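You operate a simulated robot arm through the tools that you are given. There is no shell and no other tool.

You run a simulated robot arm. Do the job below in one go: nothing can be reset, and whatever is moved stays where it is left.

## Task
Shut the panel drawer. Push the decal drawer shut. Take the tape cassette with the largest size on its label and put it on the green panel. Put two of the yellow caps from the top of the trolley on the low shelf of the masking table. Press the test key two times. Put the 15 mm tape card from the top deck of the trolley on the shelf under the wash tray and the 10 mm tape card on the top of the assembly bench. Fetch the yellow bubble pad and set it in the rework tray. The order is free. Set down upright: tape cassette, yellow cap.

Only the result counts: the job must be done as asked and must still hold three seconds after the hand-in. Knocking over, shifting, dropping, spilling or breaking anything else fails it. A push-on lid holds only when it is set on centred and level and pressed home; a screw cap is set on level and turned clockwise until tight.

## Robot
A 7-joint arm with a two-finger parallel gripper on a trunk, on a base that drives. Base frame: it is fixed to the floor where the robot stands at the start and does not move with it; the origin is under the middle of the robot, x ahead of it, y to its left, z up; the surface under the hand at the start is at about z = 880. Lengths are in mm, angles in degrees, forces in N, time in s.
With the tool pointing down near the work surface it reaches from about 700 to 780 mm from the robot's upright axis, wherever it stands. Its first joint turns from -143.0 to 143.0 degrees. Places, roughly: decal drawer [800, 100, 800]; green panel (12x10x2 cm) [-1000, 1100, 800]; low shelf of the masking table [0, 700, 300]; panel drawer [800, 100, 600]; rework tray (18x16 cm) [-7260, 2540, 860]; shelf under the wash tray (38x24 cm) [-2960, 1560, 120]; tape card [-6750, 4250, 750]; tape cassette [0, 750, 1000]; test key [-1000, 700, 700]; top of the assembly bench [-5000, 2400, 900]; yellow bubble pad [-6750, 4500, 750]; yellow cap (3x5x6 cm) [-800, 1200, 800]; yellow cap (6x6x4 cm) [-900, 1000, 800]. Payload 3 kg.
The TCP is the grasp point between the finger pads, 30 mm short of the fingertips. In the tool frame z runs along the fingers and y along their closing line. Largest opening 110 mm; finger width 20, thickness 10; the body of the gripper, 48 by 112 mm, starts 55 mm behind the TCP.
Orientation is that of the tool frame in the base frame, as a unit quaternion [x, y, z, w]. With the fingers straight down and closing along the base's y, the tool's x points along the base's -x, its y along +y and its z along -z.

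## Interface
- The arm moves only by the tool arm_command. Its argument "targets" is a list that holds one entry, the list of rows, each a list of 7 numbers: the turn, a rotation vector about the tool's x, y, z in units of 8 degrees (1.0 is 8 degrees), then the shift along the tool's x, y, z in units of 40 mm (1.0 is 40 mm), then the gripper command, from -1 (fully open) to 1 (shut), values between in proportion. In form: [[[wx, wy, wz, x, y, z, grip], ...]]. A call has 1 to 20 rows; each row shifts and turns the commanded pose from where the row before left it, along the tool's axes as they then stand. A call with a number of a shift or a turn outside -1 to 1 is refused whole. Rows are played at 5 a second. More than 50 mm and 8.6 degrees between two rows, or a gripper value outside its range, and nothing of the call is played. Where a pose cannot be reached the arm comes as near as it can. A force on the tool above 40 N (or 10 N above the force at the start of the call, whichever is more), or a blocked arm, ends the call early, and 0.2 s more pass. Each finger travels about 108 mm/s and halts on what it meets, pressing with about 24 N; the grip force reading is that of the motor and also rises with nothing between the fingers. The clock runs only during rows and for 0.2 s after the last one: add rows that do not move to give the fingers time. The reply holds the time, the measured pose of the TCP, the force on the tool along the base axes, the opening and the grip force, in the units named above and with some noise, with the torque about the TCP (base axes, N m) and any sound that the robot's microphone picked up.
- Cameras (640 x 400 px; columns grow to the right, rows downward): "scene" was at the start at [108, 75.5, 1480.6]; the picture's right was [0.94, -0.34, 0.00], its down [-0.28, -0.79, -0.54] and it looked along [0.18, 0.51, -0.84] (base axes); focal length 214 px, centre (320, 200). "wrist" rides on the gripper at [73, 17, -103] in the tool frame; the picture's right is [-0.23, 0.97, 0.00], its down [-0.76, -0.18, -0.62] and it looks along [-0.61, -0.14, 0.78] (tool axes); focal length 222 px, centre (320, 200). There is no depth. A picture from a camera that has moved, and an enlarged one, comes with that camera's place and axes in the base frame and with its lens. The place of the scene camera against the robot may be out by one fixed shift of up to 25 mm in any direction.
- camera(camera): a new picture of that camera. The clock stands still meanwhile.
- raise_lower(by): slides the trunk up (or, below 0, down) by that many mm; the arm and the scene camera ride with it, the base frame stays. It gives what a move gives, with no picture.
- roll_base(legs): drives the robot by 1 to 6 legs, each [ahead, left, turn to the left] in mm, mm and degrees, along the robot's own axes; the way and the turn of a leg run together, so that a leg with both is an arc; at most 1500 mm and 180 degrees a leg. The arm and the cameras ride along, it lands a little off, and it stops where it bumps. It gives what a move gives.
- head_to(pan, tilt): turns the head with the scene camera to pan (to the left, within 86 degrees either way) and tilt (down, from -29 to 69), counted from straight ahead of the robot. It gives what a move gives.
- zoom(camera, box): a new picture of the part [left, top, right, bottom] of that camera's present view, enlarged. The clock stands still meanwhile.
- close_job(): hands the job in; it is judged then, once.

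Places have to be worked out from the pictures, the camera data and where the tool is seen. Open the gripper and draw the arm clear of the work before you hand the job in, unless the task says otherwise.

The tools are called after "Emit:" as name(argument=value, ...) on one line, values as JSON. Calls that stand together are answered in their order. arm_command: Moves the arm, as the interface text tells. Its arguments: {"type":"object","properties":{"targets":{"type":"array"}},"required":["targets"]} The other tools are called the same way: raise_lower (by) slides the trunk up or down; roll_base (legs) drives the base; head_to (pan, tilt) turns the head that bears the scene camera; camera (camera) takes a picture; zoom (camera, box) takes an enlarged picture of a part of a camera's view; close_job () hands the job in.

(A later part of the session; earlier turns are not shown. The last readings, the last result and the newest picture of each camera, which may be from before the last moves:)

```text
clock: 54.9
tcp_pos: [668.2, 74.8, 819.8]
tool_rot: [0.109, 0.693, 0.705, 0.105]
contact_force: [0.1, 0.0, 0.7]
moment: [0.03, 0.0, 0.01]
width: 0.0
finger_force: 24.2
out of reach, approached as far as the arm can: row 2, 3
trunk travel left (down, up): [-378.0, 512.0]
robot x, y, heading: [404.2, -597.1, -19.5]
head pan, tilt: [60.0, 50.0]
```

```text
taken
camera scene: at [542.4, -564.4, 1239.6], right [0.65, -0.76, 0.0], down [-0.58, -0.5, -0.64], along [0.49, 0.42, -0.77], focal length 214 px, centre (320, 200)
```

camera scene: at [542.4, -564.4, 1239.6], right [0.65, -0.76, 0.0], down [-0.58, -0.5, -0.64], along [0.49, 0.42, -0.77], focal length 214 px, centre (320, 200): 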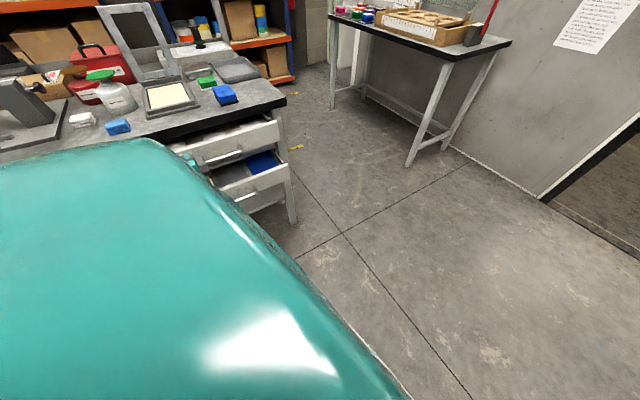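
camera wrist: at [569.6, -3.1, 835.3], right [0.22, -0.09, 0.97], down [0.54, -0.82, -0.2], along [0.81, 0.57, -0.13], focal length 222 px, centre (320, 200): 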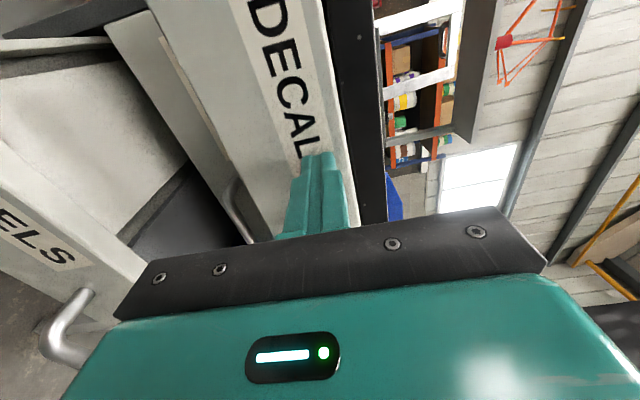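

The DECALS drawer is moving in with little force. I retract slightly, bring the base 100 mm closer and continue pushing.

Emit:
arm_command(targets=[[[0, 0, 0, 0, 0, -1, 1], [0, 0, 0, 0, 0, -1, 1], [0, 0, 0, 0, 0, -0.8, 1]]])

Emit:
roll_base(legs=[[0, 80, 0]])

Emit:
arm_command(targets=[[[0, 0, 0, 0, 0, 0.7, 1], [0, 0, 0, 0, 0, 0.7, 1], [0, 0, 0, 0, 0, 0.5, 1]]])

Emit:
camera(camera="wrist")

```text
clock: 55.7
tcp_pos: [635.9, -34.5, 817.8]
tool_rot: [0.109, 0.692, 0.706, 0.104]
contact_force: [0.3, 0.8, 0.0]
moment: [0.03, 0.03, 0.0]
width: 0.0
finger_force: 23.4
trunk travel left (down, up): [-378.0, 512.0]
robot x, y, heading: [403.8, -596.0, -19.6]
head pan, tilt: [60.0, 50.0]
```

```text
clock: 56.8
tcp_pos: [662.1, 42.4, 817.7]
tool_rot: [0.108, 0.693, 0.705, 0.106]
contact_force: [0.7, 0.3, 1.1]
moment: [0.02, 0.01, -0.03]
width: 0.2
finger_force: 23.8
trunk travel left (down, up): [-378.0, 512.0]
robot x, y, heading: [429.0, -521.6, -19.5]
head pan, tilt: [60.0, 50.0]
```

```text
clock: 57.6
tcp_pos: [685.9, 114.8, 818.1]
tool_rot: [0.11, 0.692, 0.706, 0.106]
contact_force: [0.2, 0.0, -0.3]
moment: [0.01, 0.02, 0.04]
width: 0.2
finger_force: 24.2
trunk travel left (down, up): [-378.0, 512.0]
robot x, y, heading: [432.2, -518.0, -19.8]
head pan, tilt: [60.0, 50.0]
```

```text
taken
camera wrist: at [585.9, 37.4, 833.8], right [0.22, -0.09, 0.97], down [0.54, -0.82, -0.19], along [0.81, 0.57, -0.13], focal length 222 px, centre (320, 200)
```

wrist: 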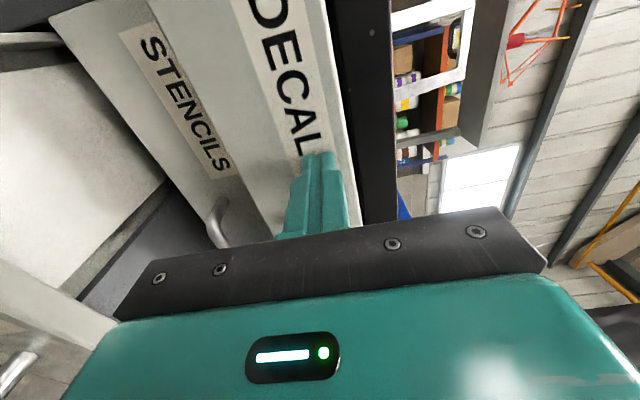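

The middle STENCILS drawer is the closed reference. I continue pushing until contact force rises.

Emit:
arm_command(targets=[[[0, 0, 0, 0, 0, 0.4, 1], [0, 0, 0, 0, 0, 0.4, 1]]])

Emit:
camera(camera="wrist")

```text
clock: 58.2
tcp_pos: [697.6, 147.0, 819.6]
tool_rot: [0.11, 0.692, 0.706, 0.106]
contact_force: [0.7, -0.5, -0.7]
moment: [0.01, 0.0, -0.02]
width: 0.0
finger_force: 24.2
trunk travel left (down, up): [-378.0, 512.0]
robot x, y, heading: [434.9, -521.2, -19.7]
head pan, tilt: [60.0, 50.0]
```

```text
taken
camera wrist: at [596.4, 68.2, 835.7], right [0.22, -0.09, 0.97], down [0.54, -0.82, -0.2], along [0.81, 0.57, -0.13], focal length 222 px, centre (320, 200)
```

wrist: 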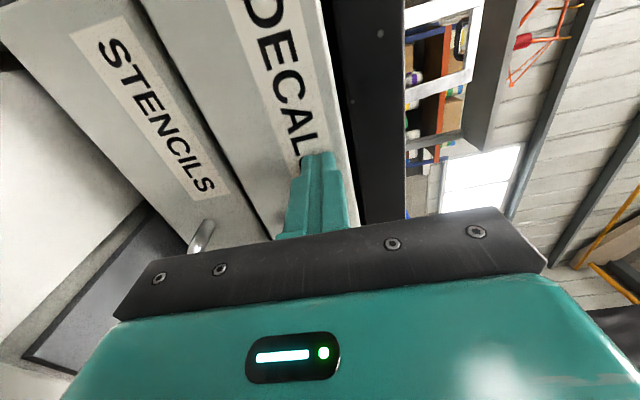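

Nearly flush but the arm is near its reach limit; I retract, bring the base 70 mm closer, and finish the push.

Emit:
arm_command(targets=[[[0, 0, 0, 0, 0, -1, 1], [0, 0, 0, 0, 0, -1, 1]]])

Emit:
roll_base(legs=[[0, 65, 0]])

Emit:
arm_command(targets=[[[0, 0, 0, 0, 0, 0.5, 1], [0, 0, 0, 0, 0, 0.5, 1], [0, 0, 0, 0, 0, 0.3, 1], [0, 0, 0, 0, 0, 0.3, 1]]])

Emit:
camera(camera="wrist")

```text
clock: 58.8
tcp_pos: [671.1, 69.1, 818.0]
tool_rot: [0.108, 0.692, 0.706, 0.106]
contact_force: [-0.3, -0.2, -0.1]
moment: [-0.03, 0.03, 0.01]
width: 0.0
finger_force: 23.5
trunk travel left (down, up): [-378.0, 512.0]
robot x, y, heading: [431.5, -522.6, -19.6]
head pan, tilt: [60.0, 50.0]
```

```text
clock: 59.8
tcp_pos: [695.1, 131.4, 817.8]
tool_rot: [0.108, 0.692, 0.706, 0.106]
contact_force: [0.4, -0.1, -0.3]
moment: [-0.01, 0.0, 0.01]
width: 0.3
finger_force: 24.3
trunk travel left (down, up): [-378.0, 512.0]
robot x, y, heading: [451.3, -457.0, -19.8]
head pan, tilt: [60.0, 50.0]
```

```text
clock: 60.3
tcp_pos: [701.7, 155.1, 818.5]
tool_rot: [0.108, 0.69, 0.707, 0.106]
contact_force: [-7.1, -25.7, 2.3]
moment: [-0.06, 0.01, -0.23]
width: 0.0
finger_force: 23.8
trunk travel left (down, up): [-378.0, 512.0]
robot x, y, heading: [456.0, -459.4, -19.8]
head pan, tilt: [60.0, 50.0]
stopped in row 2: the force on the tool passed its limit at 413 N (the readings are from after the stop); the commanded pose is now the measured one
```

```text
taken
camera wrist: at [601.0, 77.4, 834.6], right [0.22, -0.09, 0.97], down [0.54, -0.82, -0.2], along [0.81, 0.57, -0.13], focal length 222 px, centre (320, 200)
```

wrist: 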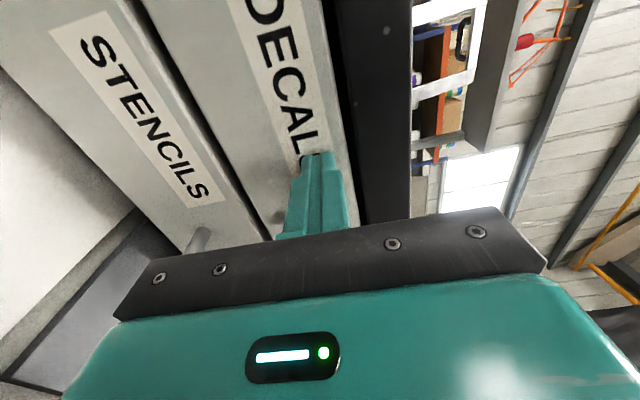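

DECALS is pressed home (firm stop). I back the base off, lower the trunk to the PANELS drawer's height, and check alignment.

Emit:
arm_command(targets=[[[0, 0, 0, 0, 0, -0.8, 1]]])

Emit:
roll_base(legs=[[0, -240, 0]])

Emit:
raise_lower(by=-180)

Emit:
camera(camera="wrist")

```text
clock: 60.7
tcp_pos: [693.2, 128.2, 816.3]
tool_rot: [0.109, 0.692, 0.705, 0.106]
contact_force: [-0.5, 0.2, 0.0]
moment: [0.03, -0.02, -0.04]
width: 0.0
finger_force: 23.9
trunk travel left (down, up): [-378.0, 512.0]
robot x, y, heading: [454.5, -459.4, -19.7]
head pan, tilt: [60.0, 50.0]
```

```text
clock: 62.5
tcp_pos: [612.1, -97.9, 817.3]
tool_rot: [0.108, 0.692, 0.706, 0.105]
contact_force: [0.5, 0.1, 0.4]
moment: [0.03, 0.01, 0.01]
width: 0.2
finger_force: 24.3
trunk travel left (down, up): [-378.0, 512.0]
robot x, y, heading: [373.8, -682.5, -19.9]
head pan, tilt: [60.0, 50.0]
```

```text
clock: 64.5
tcp_pos: [612.5, -97.2, 636.4]
tool_rot: [0.108, 0.692, 0.706, 0.105]
contact_force: [0.4, 0.0, -0.9]
moment: [0.01, 0.03, 0.02]
width: 0.1
finger_force: 24.2
trunk travel left (down, up): [-198.0, 692.0]
robot x, y, heading: [368.5, -684.3, -19.5]
head pan, tilt: [60.0, 50.0]
```

```text
taken
camera wrist: at [512.4, -175.0, 652.1], right [0.22, -0.09, 0.97], down [0.54, -0.82, -0.19], along [0.81, 0.57, -0.13], focal length 222 px, centre (320, 200)
```

wrist: 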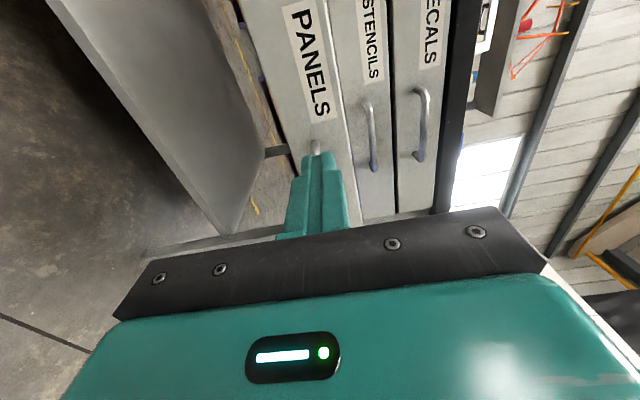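

DECALS is flush with STENCILS. I shift 45 mm left of the PANELS handle, approach 60 mm and push with the arm.

Emit:
roll_base(legs=[[-45, 0, 0], [0, 60, 0]])

Emit:
arm_command(targets=[[[0, 0, 0, 0, 0, 0.6, 1], [0, 0, 0, 0, 0, 0.6, 1], [0, 0, 0, 0, 0, 0.6, 1]]])

Emit:
camera(camera="wrist")

```text
clock: 65.9
tcp_pos: [590.4, -27.0, 635.4]
tool_rot: [0.108, 0.692, 0.706, 0.107]
contact_force: [-1.0, -0.5, 1.0]
moment: [-0.05, -0.01, -0.01]
width: 0.0
finger_force: 23.7
trunk travel left (down, up): [-198.0, 692.0]
robot x, y, heading: [348.4, -613.7, -19.5]
head pan, tilt: [60.0, 50.0]
```

```text
clock: 66.7
tcp_pos: [613.3, 41.6, 639.0]
tool_rot: [0.109, 0.692, 0.706, 0.107]
contact_force: [0.0, 0.1, 0.2]
moment: [0.0, 0.0, 0.02]
width: 0.3
finger_force: 24.0
trunk travel left (down, up): [-198.0, 692.0]
robot x, y, heading: [349.7, -613.0, -19.9]
head pan, tilt: [60.0, 50.0]
```

```text
taken
camera wrist: at [512.9, -35.0, 653.5], right [0.22, -0.09, 0.97], down [0.54, -0.82, -0.19], along [0.81, 0.57, -0.13], focal length 222 px, centre (320, 200)
```

wrist: 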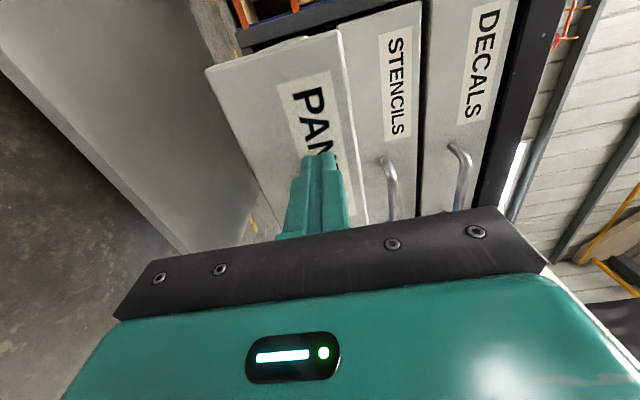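

The fingers meet the PANELS face at about the "N". I reposition the base closer and continue pushing gently.

Emit:
arm_command(targets=[[[0, 0, 0, 0, 0, -1, 1], [0, 0, 0, 0, 0, -1, 1], [0, 0, 0, 0, 0, -0.5, 1]]])

Emit:
roll_base(legs=[[0, 110, 0]])

Emit:
arm_command(targets=[[[0, 0, 0, 0, 0, 0.5, 1], [0, 0, 0, 0, 0, 0.5, 1], [0, 0, 0, 0, 0, 0.5, 1], [0, 0, 0, 0, 0, 0.5, 1], [0, 0, 0, 0, 0, 0.3, 1]]])

Emit:
camera(camera="wrist")

```text
clock: 67.5
tcp_pos: [582.7, -53.9, 636.2]
tool_rot: [0.108, 0.693, 0.705, 0.105]
contact_force: [0.8, 0.5, 0.1]
moment: [-0.02, 0.01, 0.01]
width: 0.2
finger_force: 23.9
trunk travel left (down, up): [-198.0, 692.0]
robot x, y, heading: [351.2, -615.4, -19.7]
head pan, tilt: [60.0, 50.0]
```

```text
clock: 68.7
tcp_pos: [619.7, 51.0, 635.2]
tool_rot: [0.108, 0.691, 0.707, 0.106]
contact_force: [0.0, -0.3, -0.9]
moment: [-0.01, -0.01, 0.02]
width: 0.0
finger_force: 23.9
trunk travel left (down, up): [-198.0, 692.0]
robot x, y, heading: [387.4, -512.1, -19.4]
head pan, tilt: [60.0, 50.0]
```

```text
clock: 69.9
tcp_pos: [646.9, 139.0, 639.6]
tool_rot: [0.109, 0.692, 0.706, 0.106]
contact_force: [0.1, 0.7, 0.2]
moment: [-0.04, -0.01, 0.03]
width: 0.0
finger_force: 24.1
trunk travel left (down, up): [-198.0, 692.0]
robot x, y, heading: [386.5, -505.3, -19.8]
head pan, tilt: [60.0, 50.0]
```

```text
taken
camera wrist: at [546.5, 61.5, 654.7], right [0.22, -0.09, 0.97], down [0.54, -0.82, -0.19], along [0.81, 0.57, -0.13], focal length 222 px, centre (320, 200)
```

wrist: 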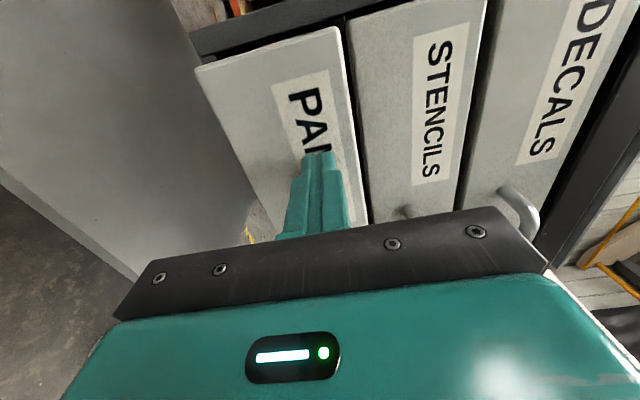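

About 30 mm remain. I come closer with the base once more and finish with small steps.

Emit:
arm_command(targets=[[[0, 0, 0, 0, 0, -1, 1], [0, 0, 0, 0, 0, -1, 1]]])

Emit:
roll_base(legs=[[0, 75, 0]])

Emit:
arm_command(targets=[[[0, 0, 0, 0, 0, 0.25, 1], [0, 0, 0, 0, 0, 0.15, 1], [0, 0, 0, 0, 0, 0.15, 1], [0, 0, 0, 0, 0, 0.15, 1], [0, 0, 0, 0, 0, 0.15, 1], [0, 0, 0, 0, 0, 0.15, 1], [0, 0, 0, 0, 0, 0.15, 1], [0, 0, 0, 0, 0, 0.15, 1]]])

Emit:
camera(camera="wrist")

```text
clock: 70.5
tcp_pos: [622.9, 62.0, 638.7]
tool_rot: [0.109, 0.692, 0.706, 0.106]
contact_force: [0.0, 0.3, -0.1]
moment: [0.0, 0.02, -0.01]
width: 0.0
finger_force: 24.6
trunk travel left (down, up): [-198.0, 692.0]
robot x, y, heading: [386.0, -508.9, -19.4]
head pan, tilt: [60.0, 50.0]
```

```text
clock: 71.6
tcp_pos: [646.5, 131.7, 638.2]
tool_rot: [0.108, 0.692, 0.706, 0.105]
contact_force: [0.3, -0.5, 0.5]
moment: [0.02, -0.01, 0.01]
width: 0.0
finger_force: 23.3
trunk travel left (down, up): [-198.0, 692.0]
robot x, y, heading: [416.2, -440.2, -19.5]
head pan, tilt: [60.0, 50.0]
```

```text
clock: 73.0
tcp_pos: [658.7, 169.6, 638.6]
tool_rot: [0.108, 0.691, 0.707, 0.105]
contact_force: [-10.5, -36.6, -1.4]
moment: [-0.16, 0.07, -0.41]
width: 0.1
finger_force: 24.4
trunk travel left (down, up): [-198.0, 692.0]
robot x, y, heading: [413.6, -439.6, -19.4]
head pan, tilt: [60.0, 50.0]
stopped in row 7: the force on the tool passed its limit at 64 N (the readings are from after the stop); the commanded pose is now the measured one
```

```text
taken
camera wrist: at [558.5, 91.3, 654.9], right [0.22, -0.09, 0.97], down [0.54, -0.82, -0.2], along [0.81, 0.57, -0.13], focal length 222 px, centre (320, 200)
```

wrist: 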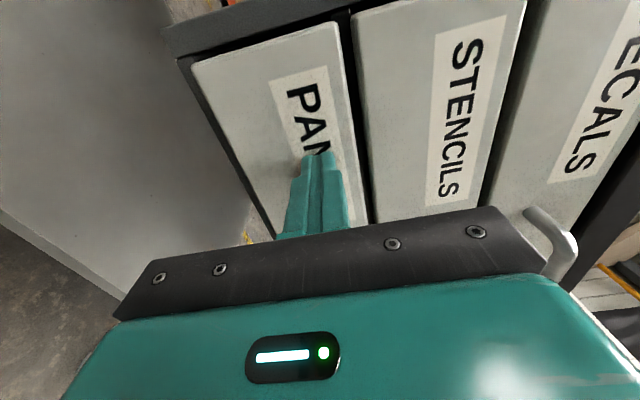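

Both drawers are shut flush. I back away, raise the trunk, and bring the tool back to pointing down in the stowed pose.

Emit:
arm_command(targets=[[[0, 0, 0, 0, 0, -0.8, 1]]])

Emit:
roll_base(legs=[[0, -260, 0]])

Emit:
raise_lower(by=430)

Emit:
arm_command(targets=[[[1, 0, 0, 0, 0, -0.42, 1], [1, 0, 0, 0, -0.1, -0.41, 1], [1, 0, 0, 0, -0.15, -0.39, 1], [1, 0, 0, 0, -0.2, -0.37, 1], [1, 0, 0, 0, -0.25, -0.34, 1], [1, 0, 0, 0, -0.29, -0.3, 1], [1, 0, 0, 0, -0.33, -0.26, 1], [1, 0, 0, 0, -0.36, -0.2, 1], [1, 0, 0, 0, -0.39, -0.15, 1], [1, 0, 0, 0, -0.41, -0.1, 1], [1, 0, 0, 0, -0.42, -0.03, 1], [0.6, 0, 0, 0, -0.2, 0, -1], [0, 0, 0, 0, 0, 0, -1]]])

```text
clock: 73.4
tcp_pos: [648.7, 140.6, 636.3]
tool_rot: [0.109, 0.694, 0.704, 0.105]
contact_force: [-0.7, -0.5, 0.5]
moment: [0.01, 0.0, -0.03]
width: 0.0
finger_force: 23.9
trunk travel left (down, up): [-198.0, 692.0]
robot x, y, heading: [409.1, -442.9, -19.7]
head pan, tilt: [60.0, 50.0]
```

```text
clock: 75.3
tcp_pos: [561.8, -103.6, 637.2]
tool_rot: [0.108, 0.693, 0.705, 0.106]
contact_force: [-0.3, -0.1, 0.3]
moment: [-0.02, 0.0, 0.02]
width: 0.0
finger_force: 23.8
trunk travel left (down, up): [-198.0, 692.0]
robot x, y, heading: [325.7, -680.6, -19.9]
head pan, tilt: [60.0, 50.0]
```

```text
refused: 430 is not a number from -400 to 400
```

```text
clock: 78.1
tcp_pos: [504.8, -287.4, 619.7]
tool_rot: [0.152, 0.988, -0.016, -0.006]
contact_force: [-0.7, 0.3, -0.1]
moment: [0.02, -0.05, 0.0]
width: 110.1
finger_force: 0.0
trunk travel left (down, up): [-198.0, 692.0]
robot x, y, heading: [322.2, -683.4, -19.7]
head pan, tilt: [60.0, 50.0]
```

The raise call was refused (limit 400), so the tool is down at z≈620. I raise the trunk in two calls and drive back along the table toward the cassettes.

Emit:
raise_lower(by=400)

Emit:
raise_lower(by=150)

Emit:
roll_base(legs=[[0, 0, 1.3], [-762, 0, 0], [0, 480, 0]])

Emit:
head_to(pan=60, tilt=45)

Emit:
camera(camera="scene")

Emit:
camera(camera="wrist")

```text
clock: 81.9
tcp_pos: [505.1, -286.9, 1019.0]
tool_rot: [0.153, 0.988, -0.016, -0.006]
contact_force: [0.4, 0.0, -0.5]
moment: [0.01, 0.02, -0.01]
width: 110.0
finger_force: 0.1
trunk travel left (down, up): [-598.0, 292.0]
robot x, y, heading: [326.5, -684.3, -19.8]
head pan, tilt: [60.0, 50.0]
```

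```text
clock: 83.7
tcp_pos: [503.8, -285.7, 1169.0]
tool_rot: [0.152, 0.988, -0.016, -0.006]
contact_force: [0.5, 0.4, 0.0]
moment: [0.0, 0.02, 0.01]
width: 110.0
finger_force: 0.1
trunk travel left (down, up): [-748.0, 142.0]
robot x, y, heading: [322.7, -684.5, -19.9]
head pan, tilt: [60.0, 50.0]
```

```text
clock: 90.6
tcp_pos: [-72.2, 413.9, 1168.9]
tool_rot: [0.14, 0.99, -0.016, -0.005]
contact_force: [-0.5, -0.8, 0.0]
moment: [0.0, -0.03, 0.0]
width: 109.9
finger_force: 0.0
trunk travel left (down, up): [-748.0, 142.0]
robot x, y, heading: [-244.4, 15.7, -18.5]
head pan, tilt: [60.0, 50.0]
```

```text
clock: 91.2
tcp_pos: [-73.1, 412.5, 1169.5]
tool_rot: [0.14, 0.99, -0.016, -0.005]
contact_force: [-0.2, 0.1, -0.3]
moment: [-0.03, 0.02, 0.02]
width: 109.8
finger_force: 0.0
trunk travel left (down, up): [-748.0, 142.0]
robot x, y, heading: [-244.3, 10.6, -18.6]
head pan, tilt: [60.0, 45.0]
```

```text
taken
camera scene: at [-101.8, 49.9, 1616.5], right [0.66, -0.75, 0.0], down [-0.53, -0.47, -0.71], along [0.53, 0.47, -0.71], focal length 214 px, centre (320, 200)
```

scene: 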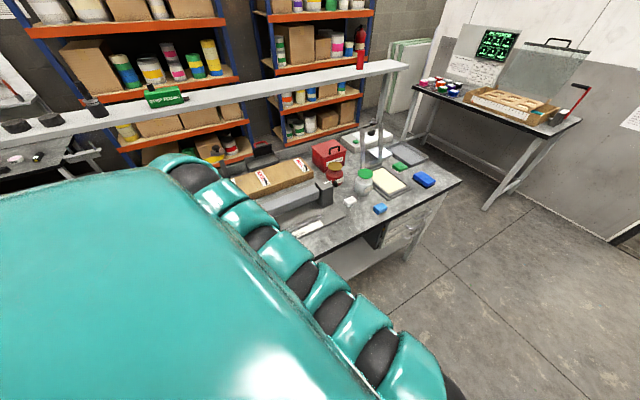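

```text
taken
camera wrist: at [-135.8, 451.4, 1272.9], right [0.49, 0.87, -0.03], down [0.69, -0.36, 0.62], along [0.53, -0.33, -0.78], focal length 222 px, centre (320, 200)
```

wrist: 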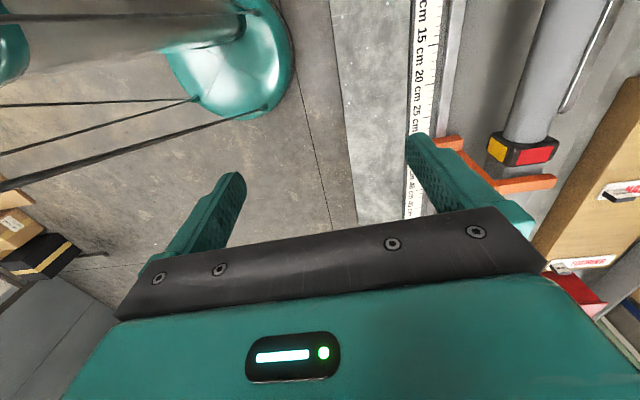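

The arm blocks my view of the cassettes, so I turn the robot to face the table with the arm swung away, and read the cassette labels with the scene camera.

Emit:
roll_base(legs=[[0, 0, 90]])

Emit:
head_to(pan=0, tilt=45)

Emit:
camera(camera="scene")

Emit:
zoom(camera="scene", box=[280, 120, 400, 195])

```text
clock: 95.5
tcp_pos: [-645.2, 179.5, 1169.2]
tool_rot: [-0.603, 0.797, -0.014, 0.008]
contact_force: [0.9, -0.4, -0.5]
moment: [0.01, -0.01, -0.02]
width: 110.2
finger_force: 0.2
trunk travel left (down, up): [-748.0, 142.0]
robot x, y, heading: [-245.4, 11.3, 72.2]
head pan, tilt: [60.0, 45.0]
```

```text
clock: 96.8
tcp_pos: [-644.7, 178.6, 1169.3]
tool_rot: [-0.604, 0.797, -0.014, 0.008]
contact_force: [0.6, -0.1, -0.6]
moment: [-0.03, -0.01, -0.02]
width: 109.8
finger_force: 0.1
trunk travel left (down, up): [-748.0, 142.0]
robot x, y, heading: [-244.2, 12.2, 72.0]
head pan, tilt: [0.0, 45.0]
```

```text
taken
camera scene: at [-188.7, 174.7, 1616.6], right [0.95, -0.31, 0.0], down [-0.22, -0.67, -0.71], along [0.22, 0.67, -0.71], focal length 214 px, centre (320, 200)
```

scene: 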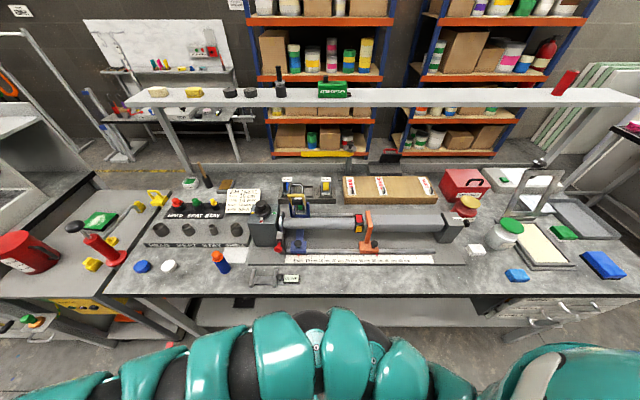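

```text
5.33 times, centred on (340, 158) of scene
camera zoom: at [-188.7, 174.7, 1616.6], right [0.95, -0.31, 0.0], down [-0.22, -0.67, -0.71], along [0.22, 0.67, -0.71], focal length 1144 px, centre (213, 427)
```

zoom: 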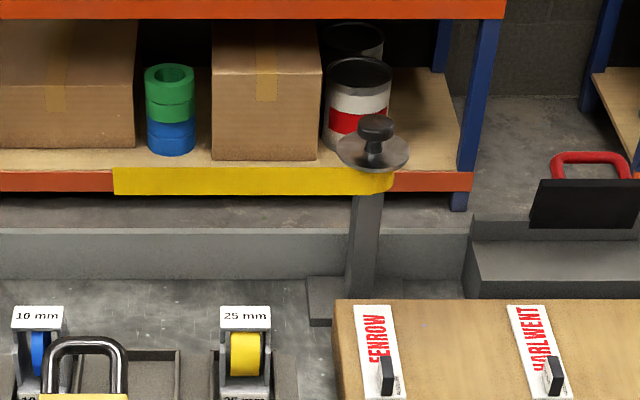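

I can read 10 mm (blue) and 25 mm (yellow). I zoom on the green one and on other objects.

Emit:
zoom(camera="scene", box=[260, 165, 380, 240])

Emit:
zoom(camera="scene", box=[60, 165, 260, 290])

Emit:
zoom(camera="scene", box=[0, 260, 200, 385])

```text
5.33 times, centred on (320, 202) of scene
camera zoom: at [-188.7, 174.7, 1616.6], right [0.95, -0.31, 0.0], down [-0.22, -0.67, -0.71], along [0.22, 0.67, -0.71], focal length 1144 px, centre (320, 187)
```

zoom: 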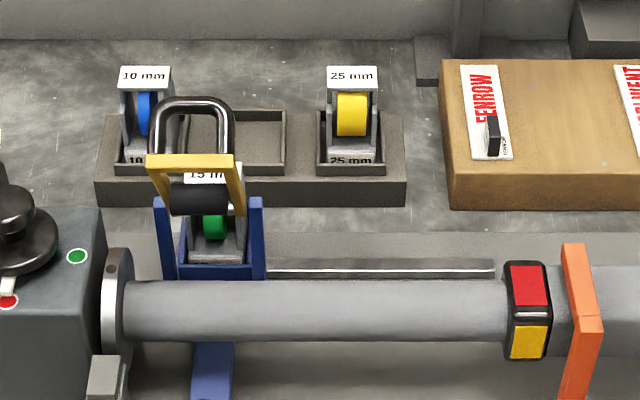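

```text
3.20 times, centred on (160, 228) of scene
camera zoom: at [-188.7, 174.7, 1616.6], right [0.95, -0.31, 0.0], down [-0.22, -0.67, -0.71], along [0.22, 0.67, -0.71], focal length 686 px, centre (832, 112)
```

zoom: 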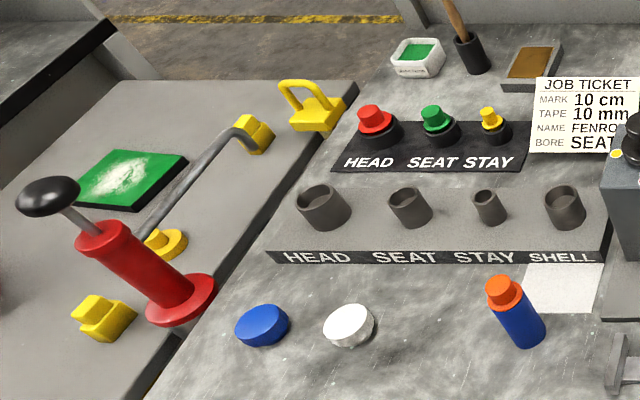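

```text
3.20 times, centred on (100, 322) of scene
camera zoom: at [-188.7, 174.7, 1616.6], right [0.95, -0.31, 0.0], down [-0.22, -0.67, -0.71], along [0.22, 0.67, -0.71], focal length 686 px, centre (1024, -192)
```

zoom: 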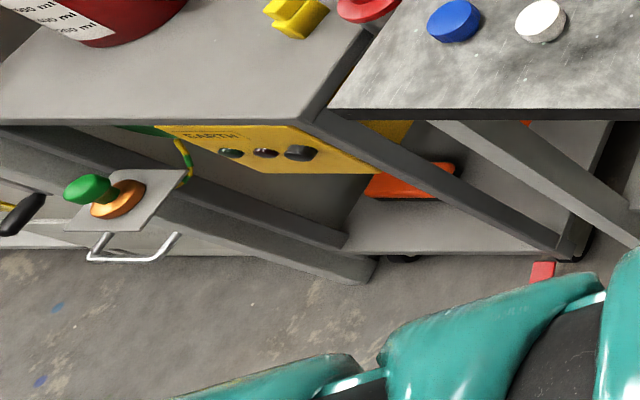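

The largest label is 25 mm (yellow tape), at about (76, 892), top at z≈985. I turn back so the arm faces the table, then yaw the tool −90° so the fingers close along the table.

Emit:
roll_base(legs=[[0, 0, -90], [0, 120, 0]])

Emit:
arm_command(targets=[[[0, 0, -1, 0, 0.5, 0, -1], [0, 0, -1, 0, 0.5, 0, -1], [0, 0, -1, 0, 0.5, 0, -1], [0, 0, -1, -0.2, 0.4, 0, -1], [0, 0, -1, -0.25, 0.4, 0, -1], [0, 0, -1, -0.35, 0.35, 0, -1], [0, 0, -1, -0.4, 0.3, 0, -1], [0, 0, -1, -0.4, 0.2, 0, -1], [0, 0, -1, -0.5, 0.1, 0, -1], [0, 0, -1, -0.5, 0, 0, -1], [0, 0, -1, -0.5, 0, 0, -1]]])

Emit:
camera(camera="wrist")

```text
clock: 101.8
tcp_pos: [-47.7, 532.8, 1168.9]
tool_rot: [0.128, 0.992, -0.015, -0.006]
contact_force: [0.1, 0.7, 0.3]
moment: [-0.03, 0.03, 0.02]
width: 110.1
finger_force: 0.0
trunk travel left (down, up): [-748.0, 142.0]
robot x, y, heading: [-210.2, 126.8, -16.8]
head pan, tilt: [0.0, 45.0]
```

```text
clock: 104.2
tcp_pos: [-92.8, 597.8, 1192.3]
tool_rot: [-0.567, 0.824, -0.005, -0.013]
contact_force: [0.1, 1.3, 0.1]
moment: [-0.01, 0.01, 0.02]
width: 110.2
finger_force: 0.1
out of reach, approached as far as the arm can: row 4, 5, 6, 7, 8, 9, 10, 11
trunk travel left (down, up): [-748.0, 142.0]
robot x, y, heading: [-205.9, 128.1, -17.1]
head pan, tilt: [0.0, 45.0]
```

```text
taken
camera wrist: at [-132.8, 538.0, 1297.7], right [-0.83, 0.56, 0.0], down [0.45, 0.66, 0.6], along [0.34, 0.5, -0.8], focal length 222 px, centre (320, 200)
```

wrist: 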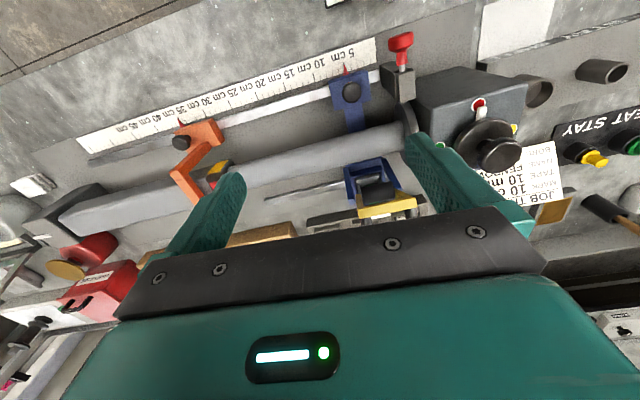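

The tool yawed correctly; reach is a band that moves outward as the hand goes lower relative to the trunk. I raise the trunk fully, then extend outward and downward to ~740 mm radius, staying high above the bench.

Emit:
raise_lower(by=140)

Emit:
arm_command(targets=[[[0, 0, -0.3, -0.6, 0, 0.68, -0.3], [0, 0, -0.1, -0.9, 0, 0.68, -0.3], [0, 0, 0, -0.92, 0, 0.68, -0.3], [0, 0, 0, -0.92, 0, 0.68, -0.3], [0, 0, 0, -0.92, 0, 0.68, -0.3], [0, 0, 0, -0.92, 0, 0.68, -0.3], [0, 0, 0, -0.9, 0, 0.6, -0.3]]])

Emit:
camera(camera="wrist")

```text
clock: 105.9
tcp_pos: [-96.7, 597.8, 1328.7]
tool_rot: [-0.569, 0.822, -0.008, -0.015]
contact_force: [-0.1, -0.4, 0.1]
moment: [0.0, -0.02, 0.01]
width: 109.9
finger_force: 0.0
trunk travel left (down, up): [-888.0, 2.0]
robot x, y, heading: [-209.3, 126.7, -16.9]
head pan, tilt: [0.0, 45.0]
```

```text
clock: 107.5
tcp_pos: [-56.6, 608.3, 1178.4]
tool_rot: [-0.591, 0.807, -0.007, -0.015]
contact_force: [1.0, 0.1, 0.0]
moment: [0.01, 0.0, 0.02]
width: 71.6
finger_force: 0.0
out of reach, approached as far as the arm can: row 1, 2, 3, 4, 5, 6, 7
trunk travel left (down, up): [-888.0, 2.0]
robot x, y, heading: [-204.1, 127.6, -17.3]
head pan, tilt: [0.0, 45.0]
```

```text
taken
camera wrist: at [-93.3, 546.4, 1285.0], right [-0.86, 0.51, 0.0], down [0.41, 0.69, 0.6], along [0.3, 0.51, -0.8], focal length 222 px, centre (320, 200)
```

wrist: 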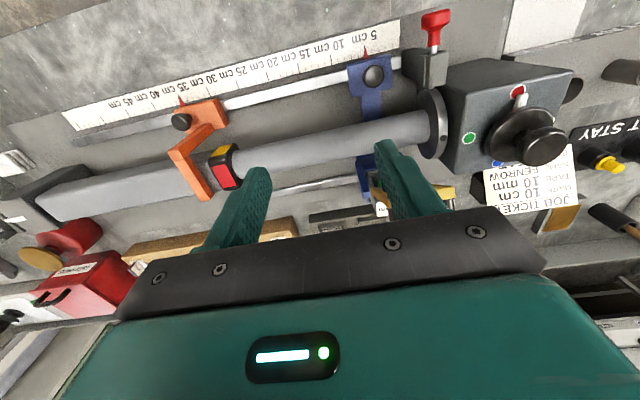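

The reach is unexpectedly short in this posture. I look at the arm's shape with the head camera to understand it.

Emit:
head_to(pan=40, tilt=69)

Emit:
camera(camera="scene")

Emit:
head_to(pan=86, tilt=45)

Emit:
camera(camera="scene")

Emit:
head_to(pan=-20, tilt=69)

Emit:
camera(camera="scene")

```text
clock: 108.5
tcp_pos: [-58.9, 608.6, 1179.6]
tool_rot: [-0.591, 0.806, -0.008, -0.015]
contact_force: [0.3, 0.6, 0.1]
moment: [-0.01, -0.01, -0.05]
width: 71.6
finger_force: 0.1
trunk travel left (down, up): [-888.0, 2.0]
robot x, y, heading: [-210.0, 126.2, -16.9]
head pan, tilt: [40.0, 68.8]
```

```text
taken
camera scene: at [-75.8, 134.9, 1727.7], right [0.39, -0.92, 0.0], down [-0.86, -0.37, -0.36], along [0.33, 0.14, -0.93], focal length 214 px, centre (320, 200)
```

scene: 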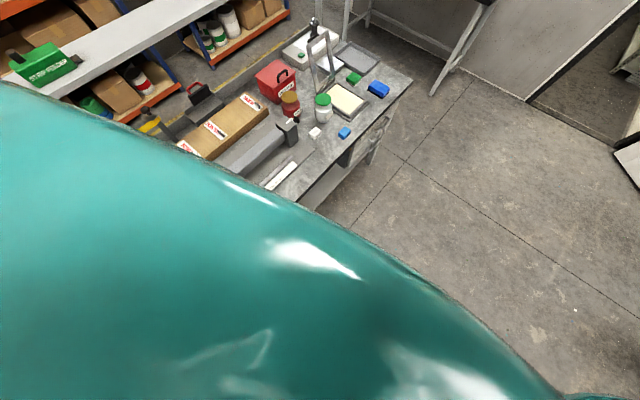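

```text
clock: 109.7
tcp_pos: [-58.0, 609.0, 1179.5]
tool_rot: [-0.591, 0.806, -0.008, -0.015]
contact_force: [0.1, 0.5, 0.6]
moment: [-0.02, 0.02, 0.0]
width: 71.5
finger_force: 0.0
trunk travel left (down, up): [-888.0, 2.0]
robot x, y, heading: [-208.3, 127.6, -17.0]
head pan, tilt: [85.9, 45.0]
```

```text
taken
camera scene: at [-98.0, 188.7, 1756.5], right [0.93, -0.36, 0.0], down [-0.25, -0.66, -0.71], along [0.25, 0.66, -0.71], focal length 214 px, centre (320, 200)
```

scene: 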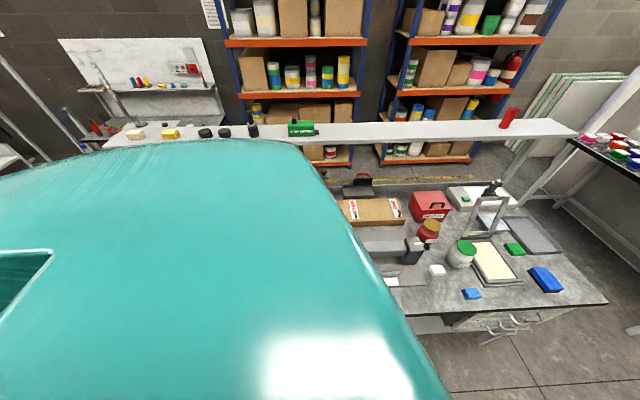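

```text
clock: 111.5
tcp_pos: [-59.1, 608.9, 1179.6]
tool_rot: [-0.591, 0.806, -0.008, -0.015]
contact_force: [0.7, 0.2, -0.4]
moment: [-0.02, 0.02, 0.01]
width: 71.5
finger_force: 0.0
trunk travel left (down, up): [-888.0, 2.0]
robot x, y, heading: [-206.3, 125.7, -16.7]
head pan, tilt: [-20.0, 68.8]
```

```text
taken
camera scene: at [-82.4, 79.3, 1727.7], right [-0.6, -0.8, 0.0], down [-0.75, 0.56, -0.36], along [0.29, -0.22, -0.93], focal length 214 px, centre (320, 200)
```

scene: 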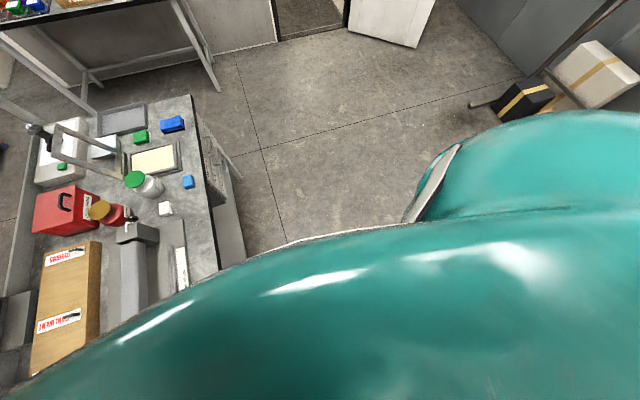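

The forearm arches past the head to the left, so the posture/yaw may limit reach. I undo the yaw in place, then test extension outward and down with the original yaw.

Emit:
arm_command(targets=[[[0, 0, 1, 0, 0, 0, -0.3], [0, 0, 1, 0, 0, 0, -0.3], [0, 0, 1, 0, 0, 0, -0.3], [0, 0, 1, 0, 0, 0, -0.3], [0, 0, 1, 0, 0, 0, -0.3], [0, 0, 1, 0, 0, 0, -0.3], [0, 0, 1, 0, 0, 0, -0.3], [0, 0, 1, 0, 0, 0, -0.3], [0, 0, 1, 0, 0, 0, -0.3], [0, 0, 1, 0, 0, 0, -0.3], [0, 0, 1, 0, 0, 0, -0.3]]])

Emit:
arm_command(targets=[[[0, 0, 0, 0, 0.7, 0.2, -0.3], [0, 0, 0, 0, 0.7, 0.2, -0.3], [0, 0, 0, 0, 0.7, 0.2, -0.3], [0, 0, 0, 0, 0.7, 0.2, -0.3]]])

```text
clock: 113.9
tcp_pos: [-59.2, 609.2, 1178.4]
tool_rot: [0.136, 0.991, -0.016, -0.004]
contact_force: [0.7, -0.4, -0.7]
moment: [0.02, 0.01, 0.0]
width: 71.6
finger_force: 0.0
trunk travel left (down, up): [-888.0, 2.0]
robot x, y, heading: [-208.6, 125.8, -16.8]
head pan, tilt: [-20.0, 68.8]
```

```text
clock: 114.9
tcp_pos: [-59.0, 608.4, 1175.8]
tool_rot: [0.135, 0.991, -0.017, -0.006]
contact_force: [-0.7, -0.5, -0.1]
moment: [-0.04, 0.0, -0.01]
width: 71.6
finger_force: 0.0
out of reach, approached as far as the arm can: row 1, 2, 3, 4
trunk travel left (down, up): [-888.0, 2.0]
robot x, y, heading: [-207.1, 126.6, -17.1]
head pan, tilt: [-20.0, 68.8]
```

Yaw is not the issue; I test whether going lower enables more radius.

Emit:
arm_command(targets=[[[0, 0, 0, 0, 0, 0.8, -0.3], [0, 0, 0, 0, 0, 0.8, -0.3], [0, 0, 0, 0, 0.3, 0, -0.3]]])

Emit:
arm_command(targets=[[[0, 0, 0, 0, -0.5, -1, -0.3], [0, 0, 0, 0, -0.5, -1, -0.3], [0, 0, 0, 0, 0, -1, -0.3]]])

```text
clock: 115.7
tcp_pos: [-62.4, 597.0, 1111.9]
tool_rot: [0.134, 0.991, -0.017, -0.005]
contact_force: [-0.7, 0.4, 0.5]
moment: [-0.02, 0.01, 0.01]
width: 71.5
finger_force: 0.1
out of reach, approached as far as the arm can: row 2, 3
trunk travel left (down, up): [-888.0, 2.0]
robot x, y, heading: [-209.3, 124.6, -16.8]
head pan, tilt: [-20.0, 68.8]
```

```text
clock: 116.5
tcp_pos: [-73.8, 560.9, 1233.3]
tool_rot: [0.135, 0.991, -0.016, -0.004]
contact_force: [0.5, 0.0, 0.5]
moment: [0.0, 0.01, 0.03]
width: 71.4
finger_force: 0.1
trunk travel left (down, up): [-888.0, 2.0]
robot x, y, heading: [-207.0, 123.2, -16.8]
head pan, tilt: [-20.0, 68.8]
```

The hand seems limited to ~505 mm from the axis in this folded posture, so the natural working side may be straight ahead. I back away from the table and sweep the arm around toward the robot's front.

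Emit:
roll_base(legs=[[0, -250, 0]])

Emit:
arm_command(targets=[[[0, 0, 0.64, -1, 0, 0, -0.3], [0, 0, 0.64, -1, 0, 0, -0.3], [0, 0, 0.64, -1, 0, 0, -0.3], [0, 0, 0.64, -1, 0, 0, -0.3], [0, 0, 0.64, -1, 0, 0, -0.3], [0, 0, 0.64, -1, 0, 0, -0.3], [0, 0, 0.64, -1, 0, 0, -0.3], [0, 0, 0.64, -1, 0, 0, -0.3]]])

Emit:
arm_command(targets=[[[0, 0, 0.64, -1, 0, 0, -0.3], [0, 0, 0.64, -1, 0, 0, -0.3], [0, 0, 0.64, -1, 0, 0, -0.3], [0, 0, 0.64, -1, 0, 0, -0.3], [0, 0, 0.64, -1, 0, 0, -0.3], [0, 0, 0.64, -1, 0, 0, -0.3], [0, 0, 0.64, -1, 0, 0, -0.3], [0, 0, 0.64, -1, 0, 0, -0.3], [0, 0, 0.64, -1, 0, 0, -0.3]]])

Emit:
camera(camera="scene")

```text
clock: 118.3
tcp_pos: [-145.7, 319.9, 1233.0]
tool_rot: [0.134, 0.991, -0.015, -0.005]
contact_force: [-0.2, 0.0, 0.0]
moment: [0.05, -0.01, -0.02]
width: 71.6
finger_force: 0.0
trunk travel left (down, up): [-888.0, 2.0]
robot x, y, heading: [-278.4, -115.0, -16.9]
head pan, tilt: [-20.0, 68.8]
```

```text
clock: 120.1
tcp_pos: [142.2, 173.4, 1238.3]
tool_rot: [0.472, 0.881, -0.015, -0.001]
contact_force: [-0.2, -0.5, -0.2]
moment: [0.06, 0.02, 0.01]
width: 71.6
finger_force: 0.1
out of reach, approached as far as the arm can: row 7
trunk travel left (down, up): [-888.0, 2.0]
robot x, y, heading: [-280.1, -115.5, -16.7]
head pan, tilt: [-20.0, 68.8]
```

```text
clock: 122.1
tcp_pos: [303.0, -88.7, 1111.9]
tool_rot: [0.764, 0.645, -0.014, 0.006]
contact_force: [-0.9, -0.1, -0.5]
moment: [-0.02, -0.02, -0.01]
width: 71.6
finger_force: 0.0
out of reach, approached as far as the arm can: row 2, 3, 4, 5, 6, 7, 8, 9
trunk travel left (down, up): [-888.0, 2.0]
robot x, y, heading: [-284.6, -111.7, -16.7]
head pan, tilt: [-20.0, 68.8]
```

```text
taken
camera scene: at [-154.9, -162.9, 1727.6], right [-0.6, -0.8, 0.0], down [-0.75, 0.56, -0.36], along [0.29, -0.22, -0.93], focal length 214 px, centre (320, 200)
```

scene: 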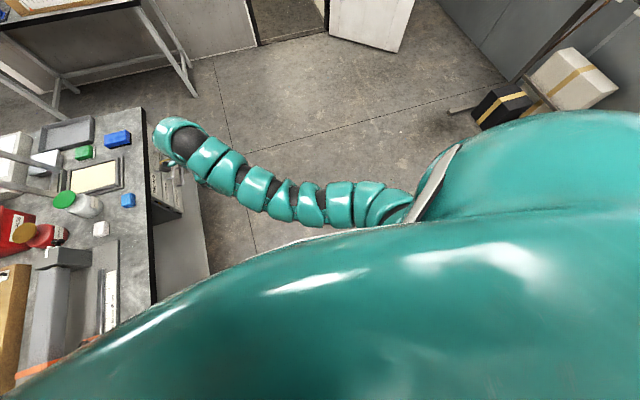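

Now I see the chain of the arm reaching forward from the front of the body. I continue moving it to straight ahead and test extension there.

Emit:
arm_command(targets=[[[0, 0, 0.5, -1, 0, 0, -0.3], [0, 0, 0.4, -1, 0, 0, -0.3], [0, 0, 0, -1, 0.2, 0, -0.3], [0, 0, 0, -1, 0.2, 0, -0.3]]])

Emit:
arm_command(targets=[[[0, 0, 0, 0, 1, 0, -0.3], [0, 0, 0, 0, 1, 0, -0.3], [0, 0, 0, 0, 1, 0, -0.3], [0, 0, 0, 0, 1, 0, -0.3], [0, 0, 0, 0, 1, 0, -0.3]]])

Emit:
head_to(pan=0, tilt=60)

Emit:
camera(camera="scene")

```text
clock: 123.1
tcp_pos: [297.1, -243.6, 1080.8]
tool_rot: [0.802, 0.597, -0.013, 0.01]
contact_force: [-0.3, 0.2, 0.2]
moment: [-0.01, 0.03, -0.04]
width: 71.5
finger_force: 0.0
out of reach, approached as far as the arm can: row 1, 2, 3, 4
trunk travel left (down, up): [-888.0, 2.0]
robot x, y, heading: [-279.8, -116.2, -17.1]
head pan, tilt: [-20.0, 68.8]
```

```text
clock: 124.3
tcp_pos: [453.1, -294.1, 1082.2]
tool_rot: [0.803, 0.595, -0.014, 0.006]
contact_force: [-0.4, -0.5, -0.2]
moment: [0.04, 0.01, 0.01]
width: 71.6
finger_force: 0.0
out of reach, approached as far as the arm can: row 5
trunk travel left (down, up): [-888.0, 2.0]
robot x, y, heading: [-277.7, -115.7, -16.8]
head pan, tilt: [-20.0, 68.8]
```

```text
clock: 125.2
tcp_pos: [454.5, -289.4, 1080.7]
tool_rot: [0.803, 0.596, -0.014, 0.007]
contact_force: [0.1, 0.0, 0.1]
moment: [-0.02, -0.01, -0.01]
width: 71.8
finger_force: 0.0
trunk travel left (down, up): [-888.0, 2.0]
robot x, y, heading: [-284.0, -119.9, -16.7]
head pan, tilt: [0.0, 60.0]
```

```text
taken
camera scene: at [-136.3, -147.6, 1737.0], right [-0.29, -0.96, 0.0], down [-0.83, 0.25, -0.5], along [0.48, -0.14, -0.87], focal length 214 px, centre (320, 200)
```

scene: 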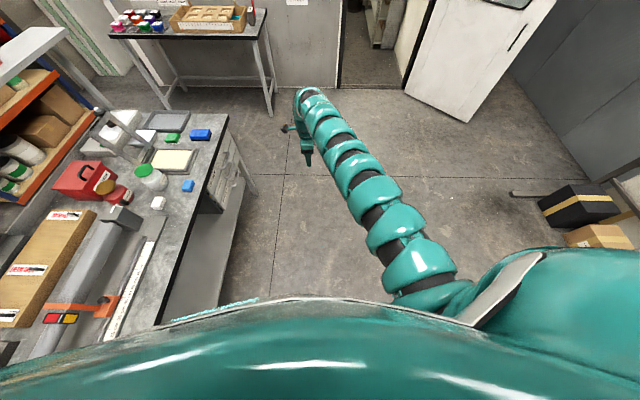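

Straight ahead, the arm reaches 750 mm and leaves the view clear — so I'll face targets with the robot. I yaw the tool −90° here, then back off, turn to face the table.

Emit:
arm_command(targets=[[[0, 0, -1, 0, -0.5, 0, -0.3], [0, 0, -1, 0, -0.3, 0, -0.3], [0, 0, -1, 0, 0, 0, -0.3], [0, 0, -1, 0, 0, 0, -0.3], [0, 0, -1, 0, 0, 0, -0.3], [0, 0, -1, 0, 0, 0, -0.3], [0, 0, -1, 0, 0, 0, -0.3], [0, 0, -1, 0, 0, 0, -0.3], [0, 0, -1, 0, 0, 0, -0.3], [0, 0, -1, 0, 0, 0, -0.3], [0, 0, -1, 0, 0, 0, -0.3], [0, 0, -0.25, 0, 0, 0, -0.3]]])

Emit:
roll_base(legs=[[0, -360, 0], [0, 0, 89]])

Emit:
head_to(pan=0, tilt=40)

Emit:
camera(camera="scene")

Emit:
camera(camera="wrist")

```text
clock: 127.8
tcp_pos: [424.8, -283.5, 1080.6]
tool_rot: [0.146, 0.989, -0.016, -0.005]
contact_force: [0.7, -0.4, -1.0]
moment: [0.0, -0.02, -0.03]
width: 71.6
finger_force: 0.1
trunk travel left (down, up): [-888.0, 2.0]
robot x, y, heading: [-279.5, -113.1, -16.9]
head pan, tilt: [0.0, 60.0]
```

```text
clock: 133.9
tcp_pos: [-203.3, 241.1, 1081.4]
tool_rot: [-0.588, 0.808, -0.013, 0.007]
contact_force: [-0.5, 0.7, -0.9]
moment: [0.0, 0.03, 0.03]
width: 71.4
finger_force: 0.0
trunk travel left (down, up): [-888.0, 2.0]
robot x, y, heading: [-385.2, -460.4, 72.0]
head pan, tilt: [0.0, 60.0]
```

```text
clock: 134.7
tcp_pos: [-204.9, 241.1, 1081.8]
tool_rot: [-0.588, 0.808, -0.015, 0.008]
contact_force: [-0.2, 0.3, 0.3]
moment: [0.01, -0.01, 0.0]
width: 71.5
finger_force: 0.0
trunk travel left (down, up): [-888.0, 2.0]
robot x, y, heading: [-389.8, -459.0, 72.4]
head pan, tilt: [0.0, 40.0]
```

```text
taken
camera scene: at [-330.9, -293.6, 1763.7], right [0.95, -0.31, 0.0], down [-0.2, -0.61, -0.77], along [0.24, 0.73, -0.64], focal length 214 px, centre (320, 200)
```

scene: 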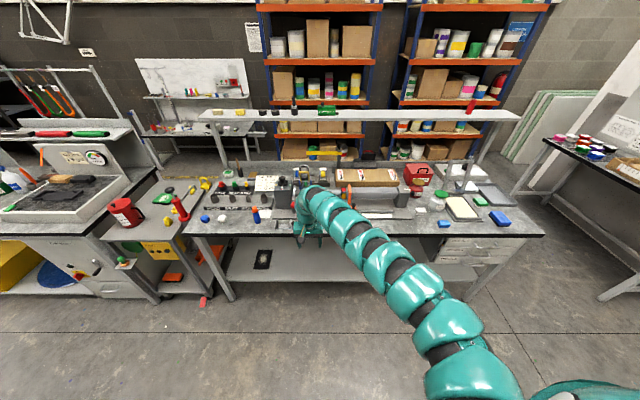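

```text
taken
camera wrist: at [-245.1, 178.5, 1184.8], right [-0.86, 0.51, -0.03], down [0.38, 0.68, 0.62], along [0.34, 0.52, -0.78], focal length 222 px, centre (320, 200)
```

wrist: 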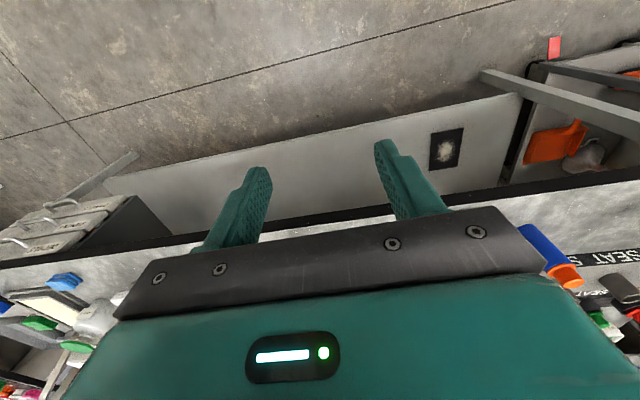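

The overview is excellent. The cassette is ahead; I drive right 65 mm and forward 560 mm, then check with both cameras.

Emit:
roll_base(legs=[[0, -65, 0], [560, 0, 0]])

Emit:
head_to(pan=10, tilt=50)

Emit:
camera(camera="scene")

Emit:
camera(camera="wrist")

```text
clock: 138.5
tcp_pos: [29.2, 756.6, 1081.8]
tool_rot: [-0.59, 0.807, -0.014, 0.007]
contact_force: [0.0, 0.1, 0.8]
moment: [-0.03, 0.0, -0.02]
width: 71.5
finger_force: 0.2
trunk travel left (down, up): [-888.0, 2.0]
robot x, y, heading: [-153.2, 52.2, 72.2]
head pan, tilt: [0.0, 40.0]
```

```text
clock: 139.2
tcp_pos: [28.7, 757.4, 1082.2]
tool_rot: [-0.59, 0.807, -0.014, 0.007]
contact_force: [0.3, 0.6, -0.3]
moment: [-0.03, 0.0, 0.0]
width: 71.3
finger_force: 0.0
trunk travel left (down, up): [-888.0, 2.0]
robot x, y, heading: [-148.8, 53.4, 72.5]
head pan, tilt: [10.0, 50.0]
```

```text
taken
camera scene: at [-112.3, 216.9, 1749.7], right [0.99, -0.14, 0.0], down [-0.1, -0.76, -0.64], along [0.09, 0.64, -0.77], focal length 214 px, centre (320, 200)
```

scene: 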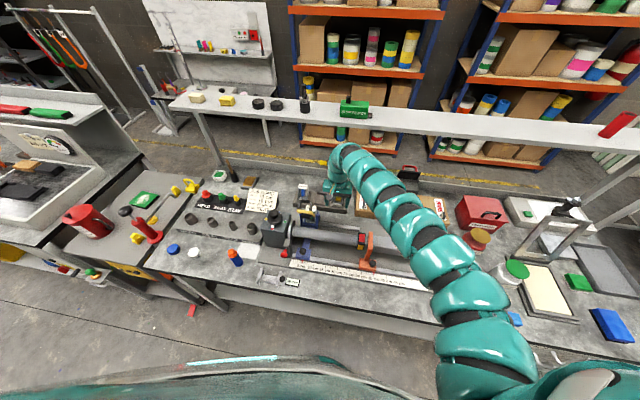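

```text
taken
camera wrist: at [-12.1, 693.9, 1185.0], right [-0.86, 0.51, -0.03], down [0.38, 0.68, 0.63], along [0.34, 0.52, -0.78], focal length 222 px, centre (320, 200)
```

wrist: 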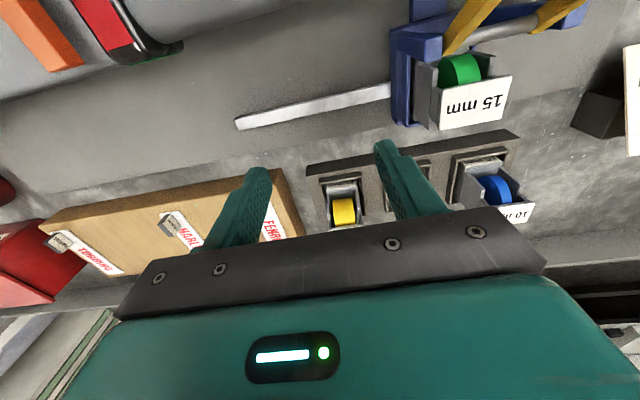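

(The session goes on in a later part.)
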